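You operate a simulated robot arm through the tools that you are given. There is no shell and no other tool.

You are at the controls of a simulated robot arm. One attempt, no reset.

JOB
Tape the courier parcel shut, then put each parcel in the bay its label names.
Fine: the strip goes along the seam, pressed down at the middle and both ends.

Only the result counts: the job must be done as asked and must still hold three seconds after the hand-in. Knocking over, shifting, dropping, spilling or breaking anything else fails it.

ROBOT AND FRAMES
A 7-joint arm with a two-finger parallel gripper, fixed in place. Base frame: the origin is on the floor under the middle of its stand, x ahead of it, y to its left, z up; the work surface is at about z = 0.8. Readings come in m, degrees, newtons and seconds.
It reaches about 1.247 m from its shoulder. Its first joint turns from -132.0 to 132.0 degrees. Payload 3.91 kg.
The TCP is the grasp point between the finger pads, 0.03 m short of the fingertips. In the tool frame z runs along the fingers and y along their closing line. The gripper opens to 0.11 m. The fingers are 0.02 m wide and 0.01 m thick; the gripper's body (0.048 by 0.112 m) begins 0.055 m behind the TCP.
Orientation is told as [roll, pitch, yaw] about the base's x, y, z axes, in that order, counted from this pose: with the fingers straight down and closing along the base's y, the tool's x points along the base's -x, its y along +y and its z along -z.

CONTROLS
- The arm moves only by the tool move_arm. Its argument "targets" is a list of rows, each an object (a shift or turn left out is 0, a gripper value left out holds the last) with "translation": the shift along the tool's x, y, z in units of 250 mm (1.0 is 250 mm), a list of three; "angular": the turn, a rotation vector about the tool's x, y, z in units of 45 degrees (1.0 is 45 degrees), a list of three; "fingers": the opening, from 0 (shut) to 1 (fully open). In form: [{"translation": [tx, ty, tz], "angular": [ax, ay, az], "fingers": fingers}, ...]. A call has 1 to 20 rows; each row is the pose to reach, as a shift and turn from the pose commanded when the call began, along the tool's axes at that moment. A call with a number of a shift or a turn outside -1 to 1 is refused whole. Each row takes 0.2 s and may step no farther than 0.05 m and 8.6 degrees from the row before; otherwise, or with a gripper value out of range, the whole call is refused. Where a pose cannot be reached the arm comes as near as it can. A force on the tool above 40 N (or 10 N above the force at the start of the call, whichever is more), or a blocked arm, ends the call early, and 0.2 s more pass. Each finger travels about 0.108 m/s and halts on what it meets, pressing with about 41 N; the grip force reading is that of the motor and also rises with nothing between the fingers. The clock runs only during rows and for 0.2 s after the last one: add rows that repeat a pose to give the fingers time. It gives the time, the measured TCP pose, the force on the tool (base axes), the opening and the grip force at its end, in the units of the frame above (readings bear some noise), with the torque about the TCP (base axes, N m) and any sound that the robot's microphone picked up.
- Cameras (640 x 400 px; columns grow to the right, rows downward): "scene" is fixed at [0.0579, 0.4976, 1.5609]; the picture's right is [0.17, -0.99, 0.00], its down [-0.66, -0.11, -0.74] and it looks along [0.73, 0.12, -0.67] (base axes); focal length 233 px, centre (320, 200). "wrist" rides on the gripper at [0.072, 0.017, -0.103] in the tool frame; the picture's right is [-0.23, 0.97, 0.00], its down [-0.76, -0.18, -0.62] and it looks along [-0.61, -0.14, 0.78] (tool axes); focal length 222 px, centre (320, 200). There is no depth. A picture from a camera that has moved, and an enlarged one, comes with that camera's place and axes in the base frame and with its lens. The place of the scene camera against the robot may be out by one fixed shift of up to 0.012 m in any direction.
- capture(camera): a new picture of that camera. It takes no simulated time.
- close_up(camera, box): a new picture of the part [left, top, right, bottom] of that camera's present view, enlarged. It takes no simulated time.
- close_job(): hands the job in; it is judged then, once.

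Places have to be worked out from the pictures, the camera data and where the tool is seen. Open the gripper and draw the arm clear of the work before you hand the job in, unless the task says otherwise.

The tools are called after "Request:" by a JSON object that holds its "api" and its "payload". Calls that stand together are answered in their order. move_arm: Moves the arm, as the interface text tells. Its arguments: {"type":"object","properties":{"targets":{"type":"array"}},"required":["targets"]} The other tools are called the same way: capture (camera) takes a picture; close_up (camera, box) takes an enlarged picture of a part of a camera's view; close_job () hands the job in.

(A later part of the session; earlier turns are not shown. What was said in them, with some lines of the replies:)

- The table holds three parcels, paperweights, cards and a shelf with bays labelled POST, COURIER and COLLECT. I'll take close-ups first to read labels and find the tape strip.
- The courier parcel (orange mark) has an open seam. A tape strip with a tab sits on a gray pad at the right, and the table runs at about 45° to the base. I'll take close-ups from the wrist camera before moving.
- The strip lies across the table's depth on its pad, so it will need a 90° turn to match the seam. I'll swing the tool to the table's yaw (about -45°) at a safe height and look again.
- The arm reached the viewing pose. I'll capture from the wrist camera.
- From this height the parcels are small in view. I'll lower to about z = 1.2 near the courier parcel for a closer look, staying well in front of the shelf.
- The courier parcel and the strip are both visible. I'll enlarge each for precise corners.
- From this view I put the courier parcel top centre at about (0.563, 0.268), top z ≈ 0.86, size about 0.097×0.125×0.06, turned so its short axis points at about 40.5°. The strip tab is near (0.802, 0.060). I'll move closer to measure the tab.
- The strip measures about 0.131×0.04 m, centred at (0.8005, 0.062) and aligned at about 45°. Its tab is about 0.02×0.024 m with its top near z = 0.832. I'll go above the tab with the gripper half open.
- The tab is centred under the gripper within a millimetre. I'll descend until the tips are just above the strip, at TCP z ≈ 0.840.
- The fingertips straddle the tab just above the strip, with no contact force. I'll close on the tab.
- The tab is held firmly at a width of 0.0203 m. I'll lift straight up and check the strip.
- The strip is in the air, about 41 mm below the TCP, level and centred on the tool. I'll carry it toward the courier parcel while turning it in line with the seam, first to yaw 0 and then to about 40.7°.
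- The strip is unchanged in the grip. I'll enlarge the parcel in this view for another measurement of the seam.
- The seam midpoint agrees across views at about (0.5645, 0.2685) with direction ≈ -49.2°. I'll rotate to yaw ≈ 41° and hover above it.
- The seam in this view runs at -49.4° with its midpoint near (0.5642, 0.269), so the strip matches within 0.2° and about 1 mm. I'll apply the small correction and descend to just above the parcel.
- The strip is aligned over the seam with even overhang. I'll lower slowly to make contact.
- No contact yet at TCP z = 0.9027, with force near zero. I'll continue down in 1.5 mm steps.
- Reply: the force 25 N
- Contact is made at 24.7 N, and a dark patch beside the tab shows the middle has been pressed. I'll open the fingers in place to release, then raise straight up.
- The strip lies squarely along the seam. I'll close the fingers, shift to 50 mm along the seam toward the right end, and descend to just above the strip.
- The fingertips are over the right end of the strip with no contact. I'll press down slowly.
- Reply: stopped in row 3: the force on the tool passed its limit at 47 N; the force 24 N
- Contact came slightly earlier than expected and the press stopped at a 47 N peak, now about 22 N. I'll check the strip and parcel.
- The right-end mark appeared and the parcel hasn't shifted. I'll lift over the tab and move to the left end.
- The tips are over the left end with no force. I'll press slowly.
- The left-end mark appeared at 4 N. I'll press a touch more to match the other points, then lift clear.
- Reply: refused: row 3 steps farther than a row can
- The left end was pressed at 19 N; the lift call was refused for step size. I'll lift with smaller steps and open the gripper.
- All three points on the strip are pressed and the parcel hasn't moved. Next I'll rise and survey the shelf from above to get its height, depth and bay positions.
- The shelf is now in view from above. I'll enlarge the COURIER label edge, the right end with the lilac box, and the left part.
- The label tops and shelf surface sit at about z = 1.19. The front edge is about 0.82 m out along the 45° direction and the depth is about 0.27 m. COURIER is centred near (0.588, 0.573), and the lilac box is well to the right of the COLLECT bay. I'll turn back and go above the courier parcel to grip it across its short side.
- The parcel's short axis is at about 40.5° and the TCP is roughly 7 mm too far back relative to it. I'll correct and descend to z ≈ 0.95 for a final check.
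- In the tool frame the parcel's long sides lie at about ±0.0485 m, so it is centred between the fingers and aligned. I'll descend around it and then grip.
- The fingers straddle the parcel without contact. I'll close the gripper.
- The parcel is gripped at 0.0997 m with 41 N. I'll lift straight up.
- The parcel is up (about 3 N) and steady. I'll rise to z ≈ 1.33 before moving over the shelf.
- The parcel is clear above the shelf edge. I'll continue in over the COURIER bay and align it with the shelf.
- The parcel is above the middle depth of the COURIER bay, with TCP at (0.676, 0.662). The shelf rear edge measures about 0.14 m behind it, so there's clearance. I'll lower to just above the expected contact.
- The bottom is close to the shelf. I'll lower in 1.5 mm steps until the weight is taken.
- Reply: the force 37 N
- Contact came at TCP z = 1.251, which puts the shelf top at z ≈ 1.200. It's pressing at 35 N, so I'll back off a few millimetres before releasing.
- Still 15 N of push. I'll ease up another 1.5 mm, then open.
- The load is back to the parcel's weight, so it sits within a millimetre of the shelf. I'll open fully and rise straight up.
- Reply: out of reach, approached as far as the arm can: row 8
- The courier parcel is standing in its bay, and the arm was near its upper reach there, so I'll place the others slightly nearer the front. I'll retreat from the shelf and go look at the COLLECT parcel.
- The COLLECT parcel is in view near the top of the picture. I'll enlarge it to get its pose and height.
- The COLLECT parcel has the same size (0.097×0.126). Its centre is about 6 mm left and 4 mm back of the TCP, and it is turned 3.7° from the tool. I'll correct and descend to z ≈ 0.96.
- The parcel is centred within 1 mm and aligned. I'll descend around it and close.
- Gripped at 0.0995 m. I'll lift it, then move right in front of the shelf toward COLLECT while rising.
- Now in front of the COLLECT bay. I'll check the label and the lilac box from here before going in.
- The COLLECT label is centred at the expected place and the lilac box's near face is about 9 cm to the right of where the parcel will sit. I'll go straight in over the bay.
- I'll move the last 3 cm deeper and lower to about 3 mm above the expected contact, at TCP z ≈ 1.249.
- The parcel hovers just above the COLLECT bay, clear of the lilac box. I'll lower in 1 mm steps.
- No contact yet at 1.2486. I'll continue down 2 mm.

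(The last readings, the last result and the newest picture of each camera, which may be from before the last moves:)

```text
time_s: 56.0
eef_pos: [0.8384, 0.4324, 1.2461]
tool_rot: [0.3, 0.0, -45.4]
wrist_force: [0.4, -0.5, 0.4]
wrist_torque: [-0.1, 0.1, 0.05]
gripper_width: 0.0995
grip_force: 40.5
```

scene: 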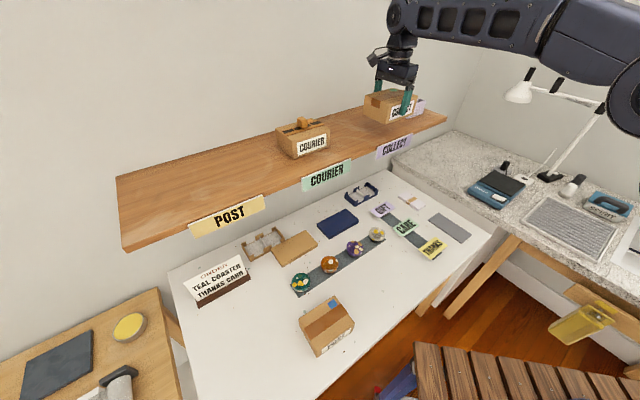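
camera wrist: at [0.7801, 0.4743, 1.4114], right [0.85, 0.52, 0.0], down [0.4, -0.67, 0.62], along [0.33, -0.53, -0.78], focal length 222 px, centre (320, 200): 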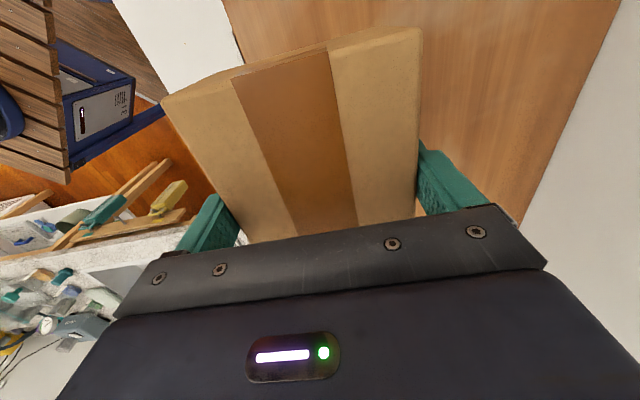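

The weight has been taken by the shelf (force +0.4 N). I'll open fully and rise straight up to clear the parcel.

Request:
{"api": "move_arm", "payload": {"targets": [{"translation": [0, 0, 0], "fingers": 0.95}, {"translation": [0, 0, 0], "fingers": 1}, {"translation": [0, 0, 0], "fingers": 1}, {"translation": [0, 0, -0.05], "fingers": 1}, {"translation": [0, 0, -0.13], "fingers": 1}, {"translation": [0, 0, -0.23], "fingers": 1}, {"translation": [0, 0, -0.32], "fingers": 1}]}}

Request:
{"api": "capture", "payload": {"camera": "scene"}}

Request:
{"api": "capture", "payload": {"camera": "wrist"}}

```text
time_s: 57.6
eef_pos: [0.8389, 0.4328, 1.325]
tool_rot: [0.0, 0.0, -45.5]
wrist_force: [-0.2, 0.2, 0.4]
wrist_torque: [0.0, 0.0, 0.0]
gripper_width: 0.11
grip_force: 0.1
```

```text
taken
```

scene: 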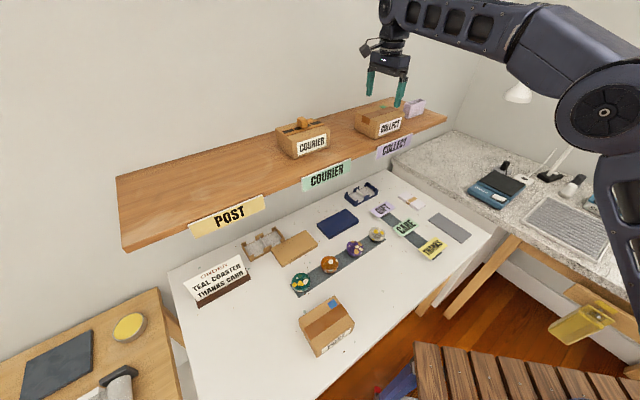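

```text
taken
camera wrist: at [0.8007, 0.497, 1.428], right [0.85, 0.52, 0.0], down [0.41, -0.67, 0.62], along [0.33, -0.53, -0.78], focal length 222 px, centre (320, 200)
```

wrist: 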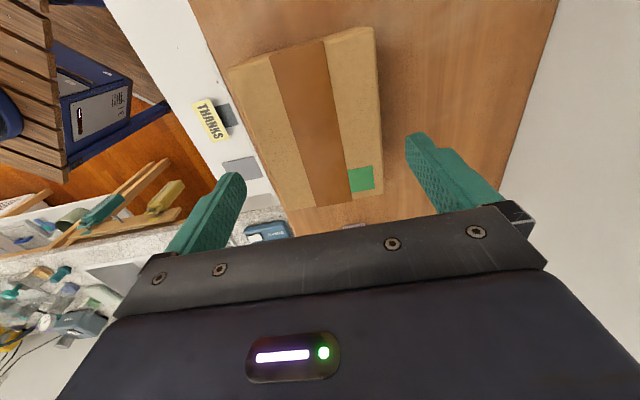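

COLLECT is set down upright in its bay. I'll retreat from the shelf and head left toward the POST parcel.

Request:
{"api": "move_arm", "payload": {"targets": [{"translation": [0, -0.1667, 0], "fingers": 1}, {"translation": [0, -0.3333, 0]}, {"translation": [0, -0.5, 0]}, {"translation": [0, -0.6667, 0]}, {"translation": [0, -0.8333, 0]}, {"translation": [0, -1.0, 0]}]}}

Request:
{"api": "move_arm", "payload": {"targets": [{"translation": [0.167, -0.019, 0.067]}, {"translation": [0.333, -0.038, 0.133]}, {"translation": [0.5, -0.057, 0.2]}, {"translation": [0.667, -0.076, 0.267]}, {"translation": [0.833, -0.095, 0.333]}, {"translation": [1.0, -0.114, 0.4]}]}}

Request:
{"api": "move_arm", "payload": {"targets": [{"translation": [0.15, -0.023, 0.08]}, {"translation": [0.3, -0.046, 0.16]}, {"translation": [0.45, -0.069, 0.24]}, {"translation": [0.6, -0.092, 0.32]}, {"translation": [0.75, -0.114, 0.4]}]}}

Request:
{"api": "capture", "payload": {"camera": "wrist"}}

Request:
{"api": "capture", "payload": {"camera": "scene"}}

```text
time_s: 59.0
eef_pos: [0.6595, 0.2539, 1.3241]
tool_rot: [0.0, -0.1, -45.5]
wrist_force: [0.1, 1.4, -0.9]
wrist_torque: [-0.05, 0.06, 0.01]
gripper_width: 0.1098
grip_force: 0.0
```

```text
time_s: 60.4
eef_pos: [0.4638, 0.4137, 1.2265]
tool_rot: [0.1, 0.0, -45.6]
wrist_force: [-0.1, 0.1, -0.1]
wrist_torque: [-0.01, 0.01, 0.0]
gripper_width: 0.1101
grip_force: 0.0
```

```text
time_s: 61.6
eef_pos: [0.3123, 0.5285, 1.1233]
tool_rot: [0.1, -0.2, -45.5]
wrist_force: [-0.1, -0.3, 0.9]
wrist_torque: [0.05, 0.0, 0.01]
gripper_width: 0.11
grip_force: 0.1
```

```text
taken
camera wrist: at [0.275, 0.5925, 1.2272], right [0.85, 0.52, 0.0], down [0.41, -0.67, 0.62], along [0.33, -0.53, -0.78], focal length 222 px, centre (320, 200)
```

wrist: 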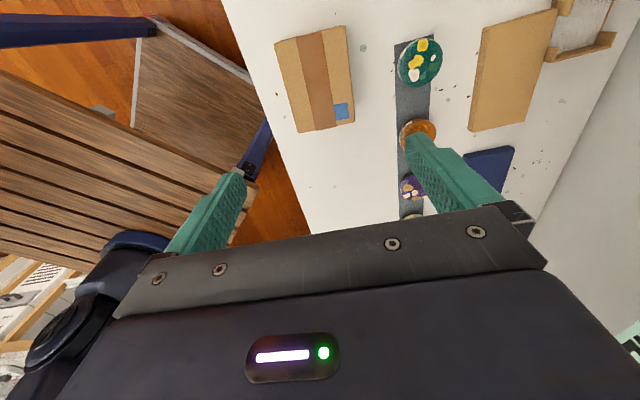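

```text
taken
```

scene: 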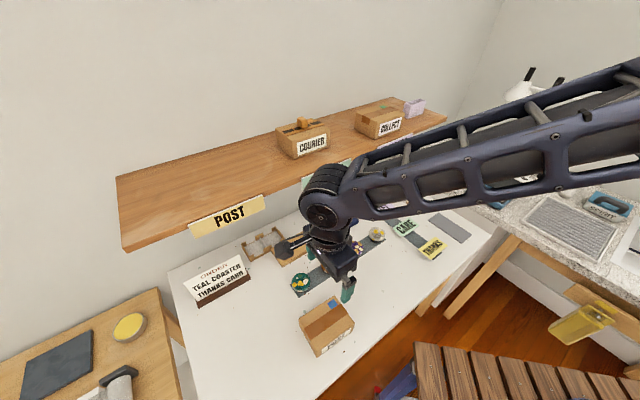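

The POST parcel is below the gripper. I'll enlarge it to measure its pose.

Request:
{"api": "close_up", "payload": {"camera": "wrist", "box": [220, 10, 428, 140]}}

```text
3.08 times, centred on (324, 75) of wrist
camera zoom: at [0.275, 0.5925, 1.2272], right [0.85, 0.52, 0.0], down [0.41, -0.67, 0.62], along [0.33, -0.53, -0.78], focal length 684 px, centre (308, 585)
```

zoom: 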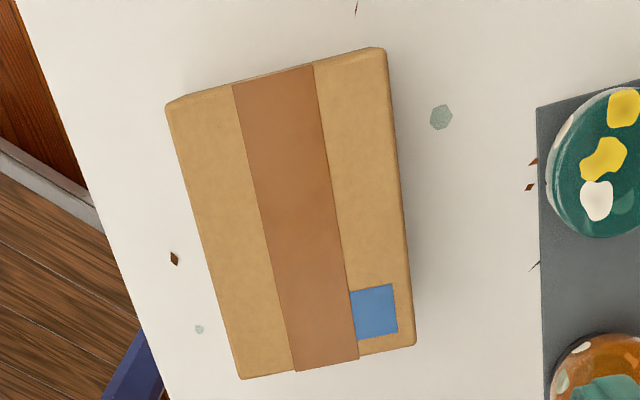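

The POST parcel is the same size, with its centre about 2–3 mm from the TCP and turned 2°. I'll correct and descend for a final check.

Request:
{"api": "move_arm", "payload": {"targets": [{"translation": [-0.0035, -0.0055, 0.16], "angular": [0, 0, 0.022], "fingers": 1}, {"translation": [-0.007, -0.011, 0.33], "angular": [0, 0, 0.045]}, {"translation": [-0.007, -0.011, 0.5], "angular": [0, 0, 0.045]}, {"translation": [-0.007, -0.011, 0.65], "angular": [0, 0, 0.045]}, {"translation": [-0.007, -0.011, 0.65], "angular": [0, 0, 0.045]}]}}

Request:
{"api": "close_up", "payload": {"camera": "wrist", "box": [160, 30, 480, 230]}}

```text
time_s: 62.8
eef_pos: [0.314, 0.5248, 0.9622]
tool_rot: [0.1, -0.1, -47.5]
wrist_force: [0.3, 0.0, 0.1]
wrist_torque: [0.0, -0.01, -0.02]
gripper_width: 0.1101
grip_force: 0.1
```

```text
2.00 times, centred on (320, 130) of wrist
camera zoom: at [0.277, 0.59, 1.0658], right [0.87, 0.49, 0.0], down [0.38, -0.68, 0.62], along [0.31, -0.54, -0.78], focal length 444 px, centre (320, 340)
```

zoom: 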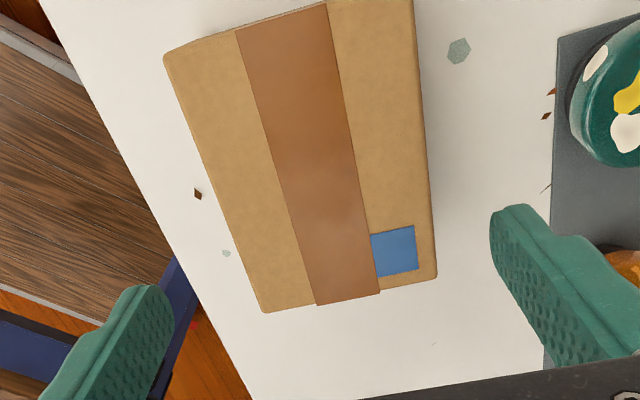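

Centred within about 1 mm. I'll descend and grip the POST parcel.

Request:
{"api": "move_arm", "payload": {"targets": [{"translation": [0.004, 0.003, 0.1], "fingers": 1}, {"translation": [0.004, 0.003, 0.22]}, {"translation": [0.004, 0.003, 0.33]}, {"translation": [0.004, 0.003, 0.42]}, {"translation": [0.004, 0.003, 0.464]}, {"translation": [0.004, 0.003, 0.464], "fingers": 0.92}, {"translation": [0.004, 0.003, 0.464], "fingers": 0.8}, {"translation": [0.004, 0.003, 0.464], "fingers": 0.6}, {"translation": [0.004, 0.003, 0.464], "fingers": 0.6}]}}

Request:
{"api": "capture", "payload": {"camera": "wrist"}}

```text
time_s: 64.8
eef_pos: [0.3137, 0.5272, 0.8459]
tool_rot: [0.1, -0.1, -47.5]
wrist_force: [-0.3, -0.3, 0.1]
wrist_torque: [-0.02, 0.02, -0.02]
gripper_width: 0.0997
grip_force: 40.8
```

```text
taken
camera wrist: at [0.2781, 0.5931, 0.9485], right [0.87, 0.49, 0.0], down [0.38, -0.68, 0.62], along [0.31, -0.54, -0.78], focal length 222 px, centre (320, 200)
```

wrist: 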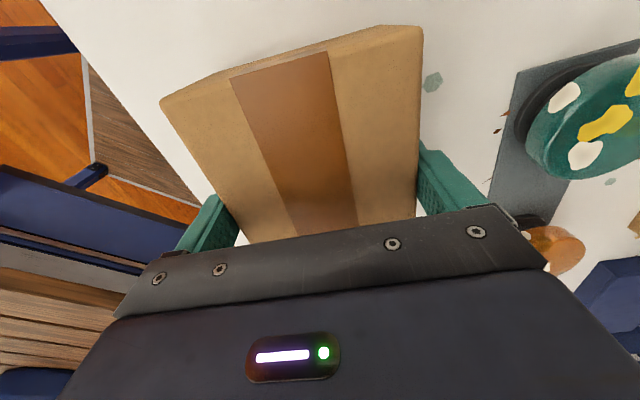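

Gripped at 0.0997 m. I'll lift it and shift left to line up with the POST bay.

Request:
{"api": "move_arm", "payload": {"targets": [{"translation": [0, 0, -0.04], "fingers": 0.6}, {"translation": [0, 0, -0.12], "fingers": 0.6}, {"translation": [0, 0, -0.26], "fingers": 0.6}, {"translation": [0, 0, -0.42], "fingers": 0.6}, {"translation": [0, 0, -0.6], "fingers": 0.6}, {"translation": [0, 0, -0.78], "fingers": 0.6}, {"translation": [0, 0, -0.96], "fingers": 0.6}]}}

Request:
{"api": "move_arm", "payload": {"targets": [{"translation": [0.078, 0.002, -0.147], "angular": [0, 0, -0.008], "fingers": 0.6}, {"translation": [0.156, 0.004, -0.293], "angular": [0, 0, -0.016], "fingers": 0.6}, {"translation": [0.234, 0.006, -0.44], "angular": [0, 0, -0.024], "fingers": 0.6}, {"translation": [0.312, 0.008, -0.587], "angular": [0, 0, -0.032], "fingers": 0.6}, {"translation": [0.39, 0.009, -0.733], "angular": [0, 0, -0.04], "fingers": 0.6}, {"translation": [0.468, 0.01, -0.88], "angular": [0, 0, -0.047], "fingers": 0.6}]}}

Request:
{"api": "capture", "payload": {"camera": "scene"}}

Request:
{"api": "capture", "payload": {"camera": "wrist"}}

```text
time_s: 66.4
eef_pos: [0.3116, 0.5255, 1.0874]
tool_rot: [0.0, -0.1, -47.6]
wrist_force: [-0.2, 1.3, -3.7]
wrist_torque: [0.0, 0.02, -0.01]
gripper_width: 0.0994
grip_force: 40.7
```

```text
time_s: 67.8
eef_pos: [0.2337, 0.6155, 1.3059]
tool_rot: [0.2, -0.1, -45.4]
wrist_force: [0.6, 0.2, -3.0]
wrist_torque: [0.01, 0.03, 0.02]
gripper_width: 0.0998
grip_force: 40.5
```

```text
taken
```

scene: 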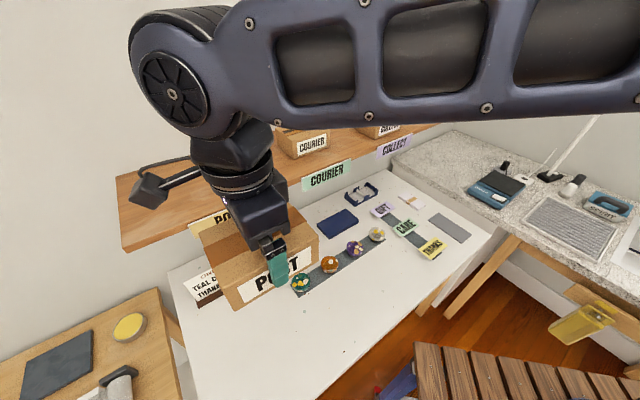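

```text
taken
camera wrist: at [0.1947, 0.6791, 1.4097], right [0.85, 0.52, 0.0], down [0.41, -0.67, 0.62], along [0.33, -0.53, -0.78], focal length 222 px, centre (320, 200)
```

wrist: 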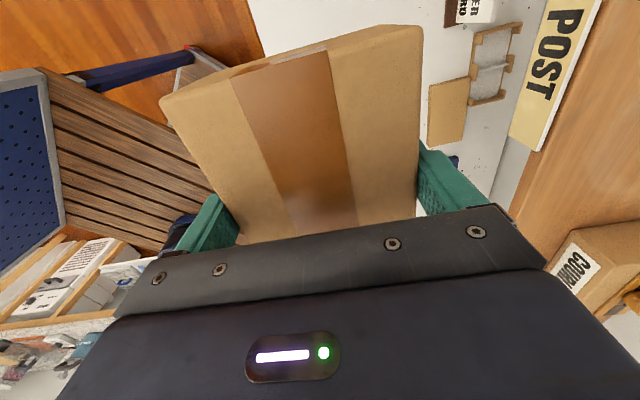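

Measured from here, the POST label is centred at about -0.277 along the shelf and I'm at -0.274, well aligned. I'll go in over the bay.

Request:
{"api": "move_arm", "payload": {"targets": [{"translation": [0.001, 0.167, 0], "fingers": 0.6}, {"translation": [0.002, 0.333, 0], "fingers": 0.6}, {"translation": [0.003, 0.5, 0], "fingers": 0.6}, {"translation": [0.004, 0.667, 0], "fingers": 0.6}, {"translation": [0.005, 0.833, 0], "fingers": 0.6}, {"translation": [0.006, 1.0, 0], "fingers": 0.6}]}}

Request:
{"api": "capture", "payload": {"camera": "scene"}}

Request:
{"api": "capture", "payload": {"camera": "wrist"}}

```text
time_s: 69.2
eef_pos: [0.4108, 0.7914, 1.3082]
tool_rot: [0.2, 0.1, -45.4]
wrist_force: [-0.3, -0.5, -1.3]
wrist_torque: [0.05, -0.07, -0.02]
gripper_width: 0.0999
grip_force: 41.4
```

```text
taken
```

scene: 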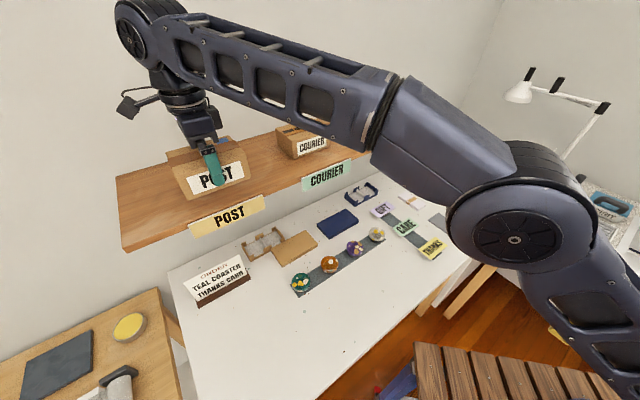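

```text
taken
camera wrist: at [0.373, 0.8559, 1.4103], right [0.85, 0.52, 0.0], down [0.41, -0.67, 0.62], along [0.33, -0.53, -0.78], focal length 222 px, centre (320, 200)
```

wrist: 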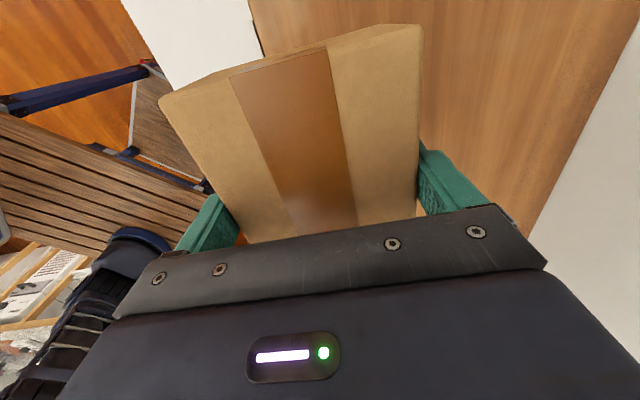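

I'll move the remaining 5 cm in and lower to about 4 mm above expected contact.

Request:
{"api": "move_arm", "payload": {"targets": [{"translation": [0, 0.11, 0], "fingers": 0.6}, {"translation": [0, 0.208, 0], "fingers": 0.6}, {"translation": [0, 0.208, 0.08], "fingers": 0.6}, {"translation": [0, 0.208, 0.15], "fingers": 0.6}, {"translation": [0, 0.208, 0.2], "fingers": 0.6}, {"translation": [0, 0.208, 0.226], "fingers": 0.6}, {"translation": [0, 0.208, 0.226], "fingers": 0.6}]}}

Request:
{"api": "close_up", "payload": {"camera": "scene", "box": [110, 100, 310, 260]}}

```text
time_s: 70.8
eef_pos: [0.4483, 0.8271, 1.25]
tool_rot: [0.2, -0.1, -45.4]
wrist_force: [-0.8, -0.1, -3.1]
wrist_torque: [0.04, 0.02, 0.02]
gripper_width: 0.0996
grip_force: 40.9
out of reach, approached as far as the arm can: row 2, 3, 4
```

```text
2.50 times, centred on (210, 180) of scene
camera zoom: at [0.0579, 0.4976, 1.5609], right [0.17, -0.99, 0.0], down [-0.66, -0.11, -0.74], along [0.73, 0.12, -0.67], focal length 583 px, centre (595, 250)
```

zoom: 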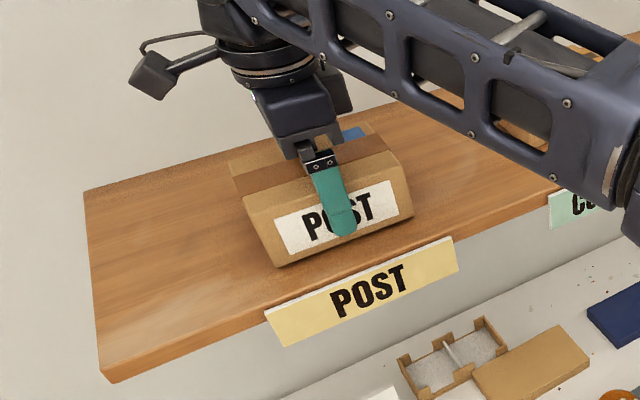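

Some rows at the higher position were out of reach here. Before releasing I need a spot where I can rise straight up, so I'll test a pose slightly nearer while still holding the parcel.

Request:
{"api": "move_arm", "payload": {"targets": [{"translation": [-0.04, -0.06, -0.04], "fingers": 0.6}, {"translation": [-0.048, -0.06, -0.08], "fingers": 0.6}, {"translation": [-0.048, -0.06, -0.12], "fingers": 0.6}, {"translation": [-0.048, -0.06, -0.16], "fingers": 0.6}, {"translation": [-0.048, -0.06, -0.2], "fingers": 0.6}, {"translation": [-0.048, -0.06, -0.24], "fingers": 0.6}]}}

```text
time_s: 72.2
eef_pos: [0.4428, 0.8041, 1.3077]
tool_rot: [0.2, -0.2, -45.4]
wrist_force: [1.0, 0.1, -3.6]
wrist_torque: [-0.02, -0.02, -0.02]
gripper_width: 0.0996
grip_force: 40.5
out of reach, approached as far as the arm can: row 6
```

At this spot I can reach up to z ≈ 1.30 straight, which is enough to clear the parcel top at about 1.262. I'll lower here, 5 mm nearer still, to just above the shelf.

Request:
{"api": "move_arm", "payload": {"targets": [{"translation": [0, -0.02, 0.08], "fingers": 0.6}, {"translation": [0, -0.02, 0.16], "fingers": 0.6}, {"translation": [0, -0.02, 0.22], "fingers": 0.6}, {"translation": [0, -0.02, 0.238], "fingers": 0.6}, {"translation": [0, -0.02, 0.238], "fingers": 0.6}]}}

Request:
{"api": "capture", "payload": {"camera": "wrist"}}

Request:
{"api": "close_up", "payload": {"camera": "scene", "box": [110, 100, 310, 260]}}

```text
time_s: 73.4
eef_pos: [0.4396, 0.8002, 1.2493]
tool_rot: [0.2, -0.1, -45.4]
wrist_force: [0.3, 0.0, -2.8]
wrist_torque: [0.0, -0.01, -0.02]
gripper_width: 0.0999
grip_force: 41.5
```

```text
taken
camera wrist: at [0.4024, 0.8645, 1.3512], right [0.85, 0.52, 0.0], down [0.41, -0.67, 0.62], along [0.33, -0.53, -0.78], focal length 222 px, centre (320, 200)
```

wrist: 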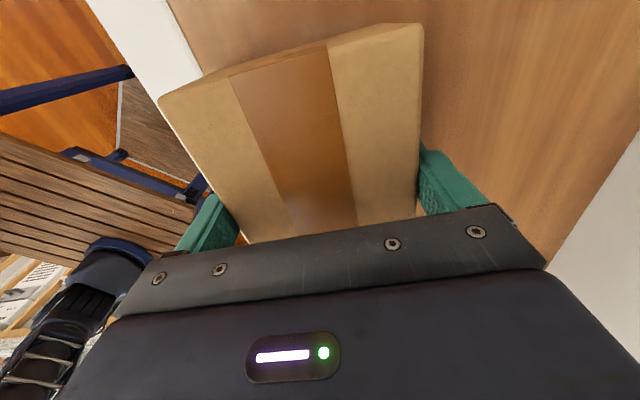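

```text
2.50 times, centred on (210, 180) of scene
camera zoom: at [0.0579, 0.4976, 1.5609], right [0.17, -0.99, 0.0], down [-0.66, -0.11, -0.74], along [0.73, 0.12, -0.67], focal length 583 px, centre (595, 250)
```

zoom: 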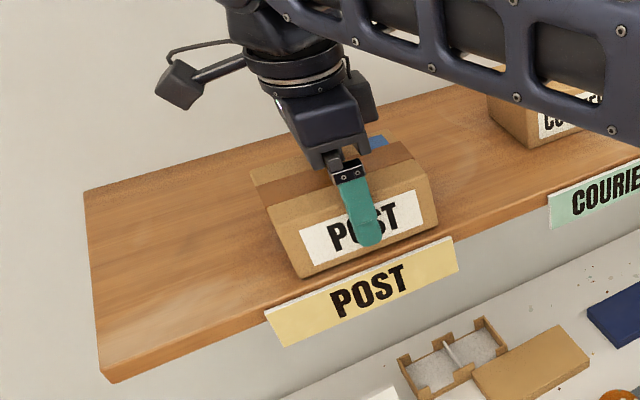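

The parcel's front would be only about 6 mm from the shelf edge, so I'll shift it about 9 mm deeper while hovering, staying within the range where I can still rise.

Request:
{"api": "move_arm", "payload": {"targets": [{"translation": [-0.013, 0.018, -0.004], "fingers": 0.6}, {"translation": [-0.026, 0.038, -0.004], "fingers": 0.6}, {"translation": [-0.026, 0.038, -0.004], "fingers": 0.6}]}}

```text
time_s: 74.2
eef_pos: [0.4509, 0.8031, 1.2503]
tool_rot: [0.1, 0.0, -45.4]
wrist_force: [0.4, -0.5, -3.0]
wrist_torque: [0.01, -0.03, 0.03]
gripper_width: 0.0997
grip_force: 40.9
```

Now about 0.885 out and -0.256 along the shelf. I'll quickly test rising here while still holding, then return.

Request:
{"api": "move_arm", "payload": {"targets": [{"translation": [0, 0, -0.1], "fingers": 0.6}, {"translation": [0, 0, -0.18], "fingers": 0.6}, {"translation": [0, 0, -0.2], "fingers": 0.6}, {"translation": [0, 0, -0.22], "fingers": 0.6}, {"translation": [0, 0, -0.24], "fingers": 0.6}, {"translation": [0, 0, -0.22], "fingers": 0.6}, {"translation": [0, 0, -0.1], "fingers": 0.6}, {"translation": [0, 0, 0], "fingers": 0.6}, {"translation": [0, 0, 0], "fingers": 0.6}]}}

```text
time_s: 76.2
eef_pos: [0.4521, 0.8034, 1.2506]
tool_rot: [0.1, -0.1, -45.3]
wrist_force: [0.3, 0.4, -2.8]
wrist_torque: [0.02, 0.01, 0.0]
gripper_width: 0.0997
grip_force: 41.3
```

No reach problem up to z ≈ 1.31, so this spot works. I'll lower in 1 mm steps to set the parcel down.

Request:
{"api": "move_arm", "payload": {"targets": [{"translation": [0, 0, 0.005], "fingers": 0.6}, {"translation": [0, 0, 0.01], "fingers": 0.6}, {"translation": [0, 0, 0.014], "fingers": 0.6}]}}

```text
time_s: 77.0
eef_pos: [0.4504, 0.8038, 1.246]
tool_rot: [0.1, -0.1, -45.5]
wrist_force: [-0.5, 0.0, -3.5]
wrist_torque: [0.0, 0.04, -0.01]
gripper_width: 0.0998
grip_force: 41.0
```

Still carrying the full weight at 1.246. I'll go another 1–1.5 mm.

Request:
{"api": "move_arm", "payload": {"targets": [{"translation": [0, 0, 0.003], "fingers": 0.6}, {"translation": [0, 0, 0.006], "fingers": 0.6}]}}

```text
time_s: 77.6
eef_pos: [0.4498, 0.8023, 1.2464]
tool_rot: [0.0, -0.1, -45.5]
wrist_force: [0.3, 0.4, -0.2]
wrist_torque: [-0.04, 0.18, -0.07]
gripper_width: 0.1001
grip_force: 41.1
```

The shelf has taken the weight. I'll open fully, rise straight up 6 cm, then retreat from the shelf.

Request:
{"api": "move_arm", "payload": {"targets": [{"translation": [0, 0, 0], "fingers": 0.95}, {"translation": [0, 0, 0], "fingers": 1}, {"translation": [0, 0, 0], "fingers": 1}, {"translation": [0, 0, -0.05], "fingers": 1}, {"translation": [0, 0, -0.12], "fingers": 1}, {"translation": [0, 0, -0.19], "fingers": 1}, {"translation": [0, 0, -0.245], "fingers": 1}, {"translation": [0, 0, -0.245], "fingers": 1}]}}

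Request:
{"api": "capture", "payload": {"camera": "wrist"}}

Request:
{"api": "close_up", "payload": {"camera": "scene", "box": [110, 100, 310, 260]}}

```text
time_s: 79.4
eef_pos: [0.4499, 0.8037, 1.305]
tool_rot: [0.1, 0.0, -45.4]
wrist_force: [0.4, -0.4, -0.5]
wrist_torque: [-0.03, -0.01, -0.03]
gripper_width: 0.1102
grip_force: 0.0
```

```text
taken
camera wrist: at [0.4133, 0.8676, 1.4083], right [0.85, 0.52, 0.0], down [0.41, -0.67, 0.62], along [0.33, -0.53, -0.78], focal length 222 px, centre (320, 200)
```

wrist: 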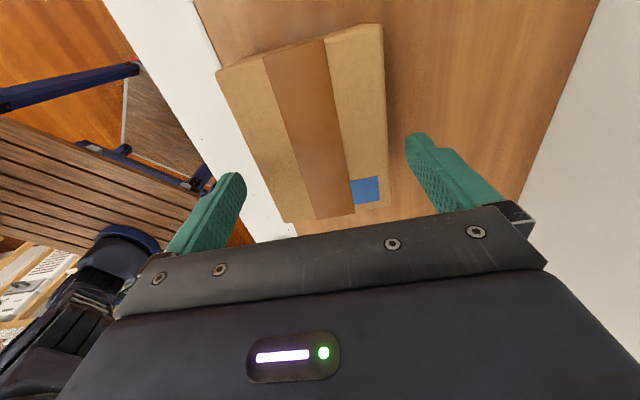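

```text
2.50 times, centred on (210, 180) of scene
camera zoom: at [0.0579, 0.4976, 1.5609], right [0.17, -0.99, 0.0], down [-0.66, -0.11, -0.74], along [0.73, 0.12, -0.67], focal length 583 px, centre (595, 250)
```

zoom: 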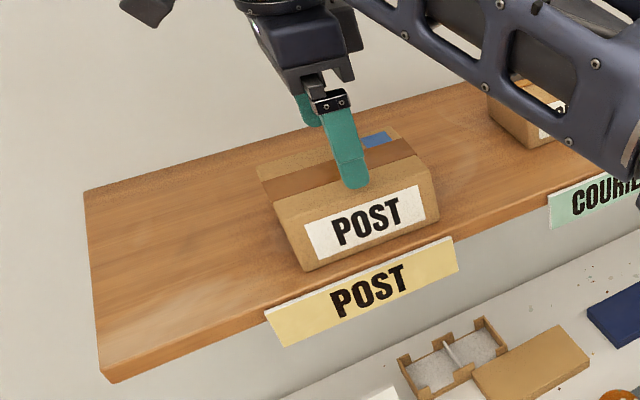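

The fingertips are clear above the parcel top. I'll retreat toward the robot while rising.

Request:
{"api": "move_arm", "payload": {"targets": [{"translation": [0, -0.06, -0.02], "fingers": 1}, {"translation": [0, -0.18, -0.06]}, {"translation": [0, -0.34, -0.1]}, {"translation": [0, -0.5, -0.14]}, {"translation": [0, -0.67, -0.18]}, {"translation": [0, -0.83, -0.2]}, {"translation": [0, -1.0, -0.2]}]}}

Request:
{"api": "move_arm", "payload": {"targets": [{"translation": [-0.16, -0.08, 0]}, {"translation": [-0.32, -0.16, 0]}, {"translation": [-0.48, -0.24, 0]}, {"translation": [-0.64, -0.32, 0]}, {"translation": [-0.8, -0.4, 0]}, {"translation": [-0.96, -0.48, 0]}]}}

Request:
{"api": "capture", "payload": {"camera": "scene"}}

Request:
{"api": "close_up", "payload": {"camera": "scene", "box": [110, 80, 470, 260]}}

Request:
{"api": "capture", "payload": {"camera": "wrist"}}

```text
time_s: 81.0
eef_pos: [0.2734, 0.6273, 1.3553]
tool_rot: [0.1, 0.0, -45.5]
wrist_force: [0.0, 1.4, -0.9]
wrist_torque: [-0.07, 0.06, -0.01]
gripper_width: 0.11
grip_force: 0.0
```

```text
time_s: 82.4
eef_pos: [0.3559, 0.3723, 1.3547]
tool_rot: [0.2, -0.1, -45.3]
wrist_force: [0.2, 0.3, -1.1]
wrist_torque: [-0.03, 0.02, -0.01]
gripper_width: 0.1101
grip_force: 0.0
```

```text
taken
```

scene: 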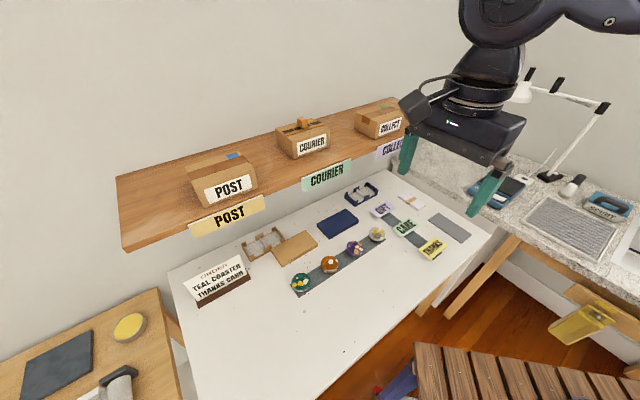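

```text
1.78 times, centred on (290, 170) of scene
camera zoom: at [0.0579, 0.4976, 1.5609], right [0.17, -0.99, 0.0], down [-0.66, -0.11, -0.74], along [0.73, 0.12, -0.67], focal length 414 px, centre (373, 253)
```

zoom: 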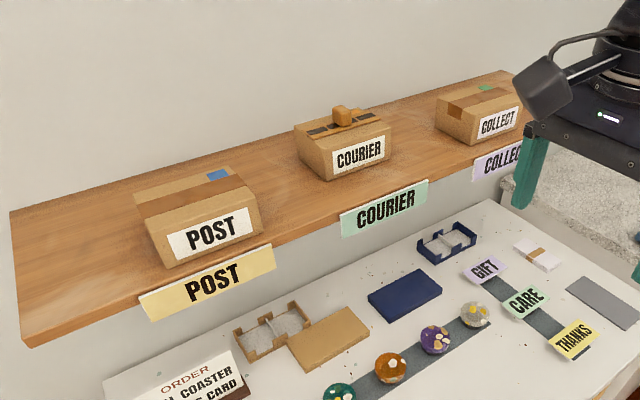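

```text
taken
camera wrist: at [0.3176, 0.4368, 1.4576], right [0.85, 0.52, 0.0], down [0.41, -0.67, 0.62], along [0.33, -0.53, -0.78], focal length 222 px, centre (320, 200)
```

wrist: 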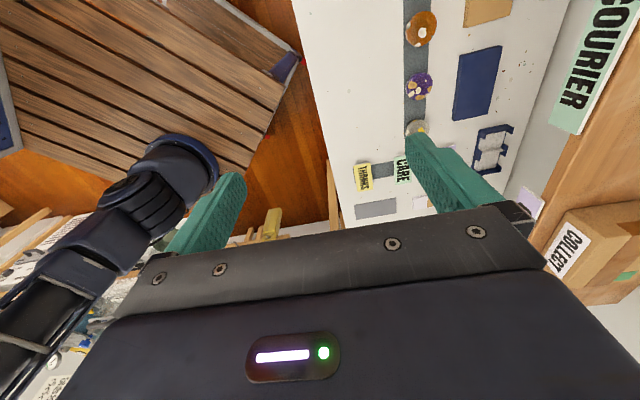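

All three parcels stand in their matching bays. I'll draw the arm a bit further away and check the right end of the shelf and the tape before handing in.

Request:
{"api": "move_arm", "payload": {"targets": [{"translation": [0, -0.12, -0.06]}, {"translation": [0, -0.24, -0.12]}, {"translation": [0, -0.36, -0.18]}, {"translation": [0, -0.36, -0.18]}]}}

Request:
{"api": "capture", "payload": {"camera": "scene"}}

Request:
{"api": "close_up", "payload": {"camera": "scene", "box": [260, 80, 460, 180]}}

Request:
{"api": "close_up", "payload": {"camera": "scene", "box": [260, 170, 480, 310]}}

```text
time_s: 83.4
eef_pos: [0.2903, 0.3101, 1.3991]
tool_rot: [0.1, -0.1, -45.4]
wrist_force: [-0.3, 0.6, 0.6]
wrist_torque: [0.01, 0.03, 0.0]
gripper_width: 0.1098
grip_force: 0.0
```

```text
taken
```

scene: 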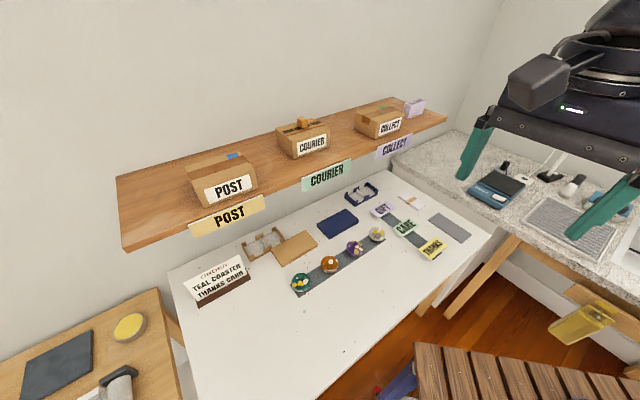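

```text
3.20 times, centred on (360, 130) of scene
camera zoom: at [0.0579, 0.4976, 1.5609], right [0.17, -0.99, 0.0], down [-0.66, -0.11, -0.74], along [0.73, 0.12, -0.67], focal length 746 px, centre (192, 424)
```

zoom: 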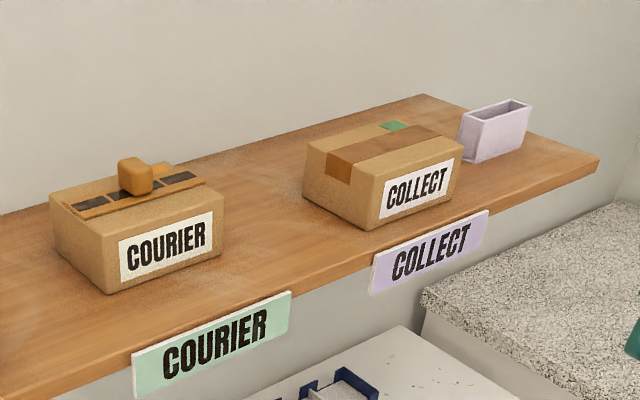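

```text
2.86 times, centred on (370, 240) of scene
camera zoom: at [0.0579, 0.4976, 1.5609], right [0.17, -0.99, 0.0], down [-0.66, -0.11, -0.74], along [0.73, 0.12, -0.67], focal length 666 px, centre (177, 86)
```

zoom: 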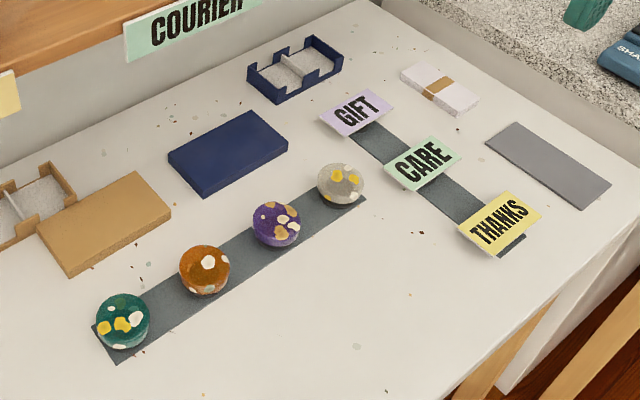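

The courier parcel is taped along its seam and all three parcels sit flat in their named bays. The lilac box, the coasters and the cards look unmoved. The gripper is open and clear of the work, so I'll hand in.

Request:
{"api": "close_job", "payload": {}}

```text
The job is handed in.
```

I taped the courier parcel shut and put all three parcels in their labelled bays, then handed the job in. The hand-in reply did not say whether it passed.

- **Tape:** The strip lies along the courier parcel's seam. I pressed it at the middle and both ends, with about 19–47 N at each point, and a dark mark showed at all three spots. A sliver of the seam about 1 mm long shows past the strip at one end.
- **Courier and collect parcels:** Both are flat in the COURIER and COLLECT bays behind their labels. The lilac box at the right end of the shelf was not touched.
- **Post parcel:** It is flat in the POST bay, about 2 cm right of the label's centre and about 1.5 cm back from the shelf edge. The arm couldn't rise clear of it any deeper.
- **Everything else:** In the last pictures the coasters, cards, trays and order sign look unmoved. I drew the arm back with the gripper open before handing in.
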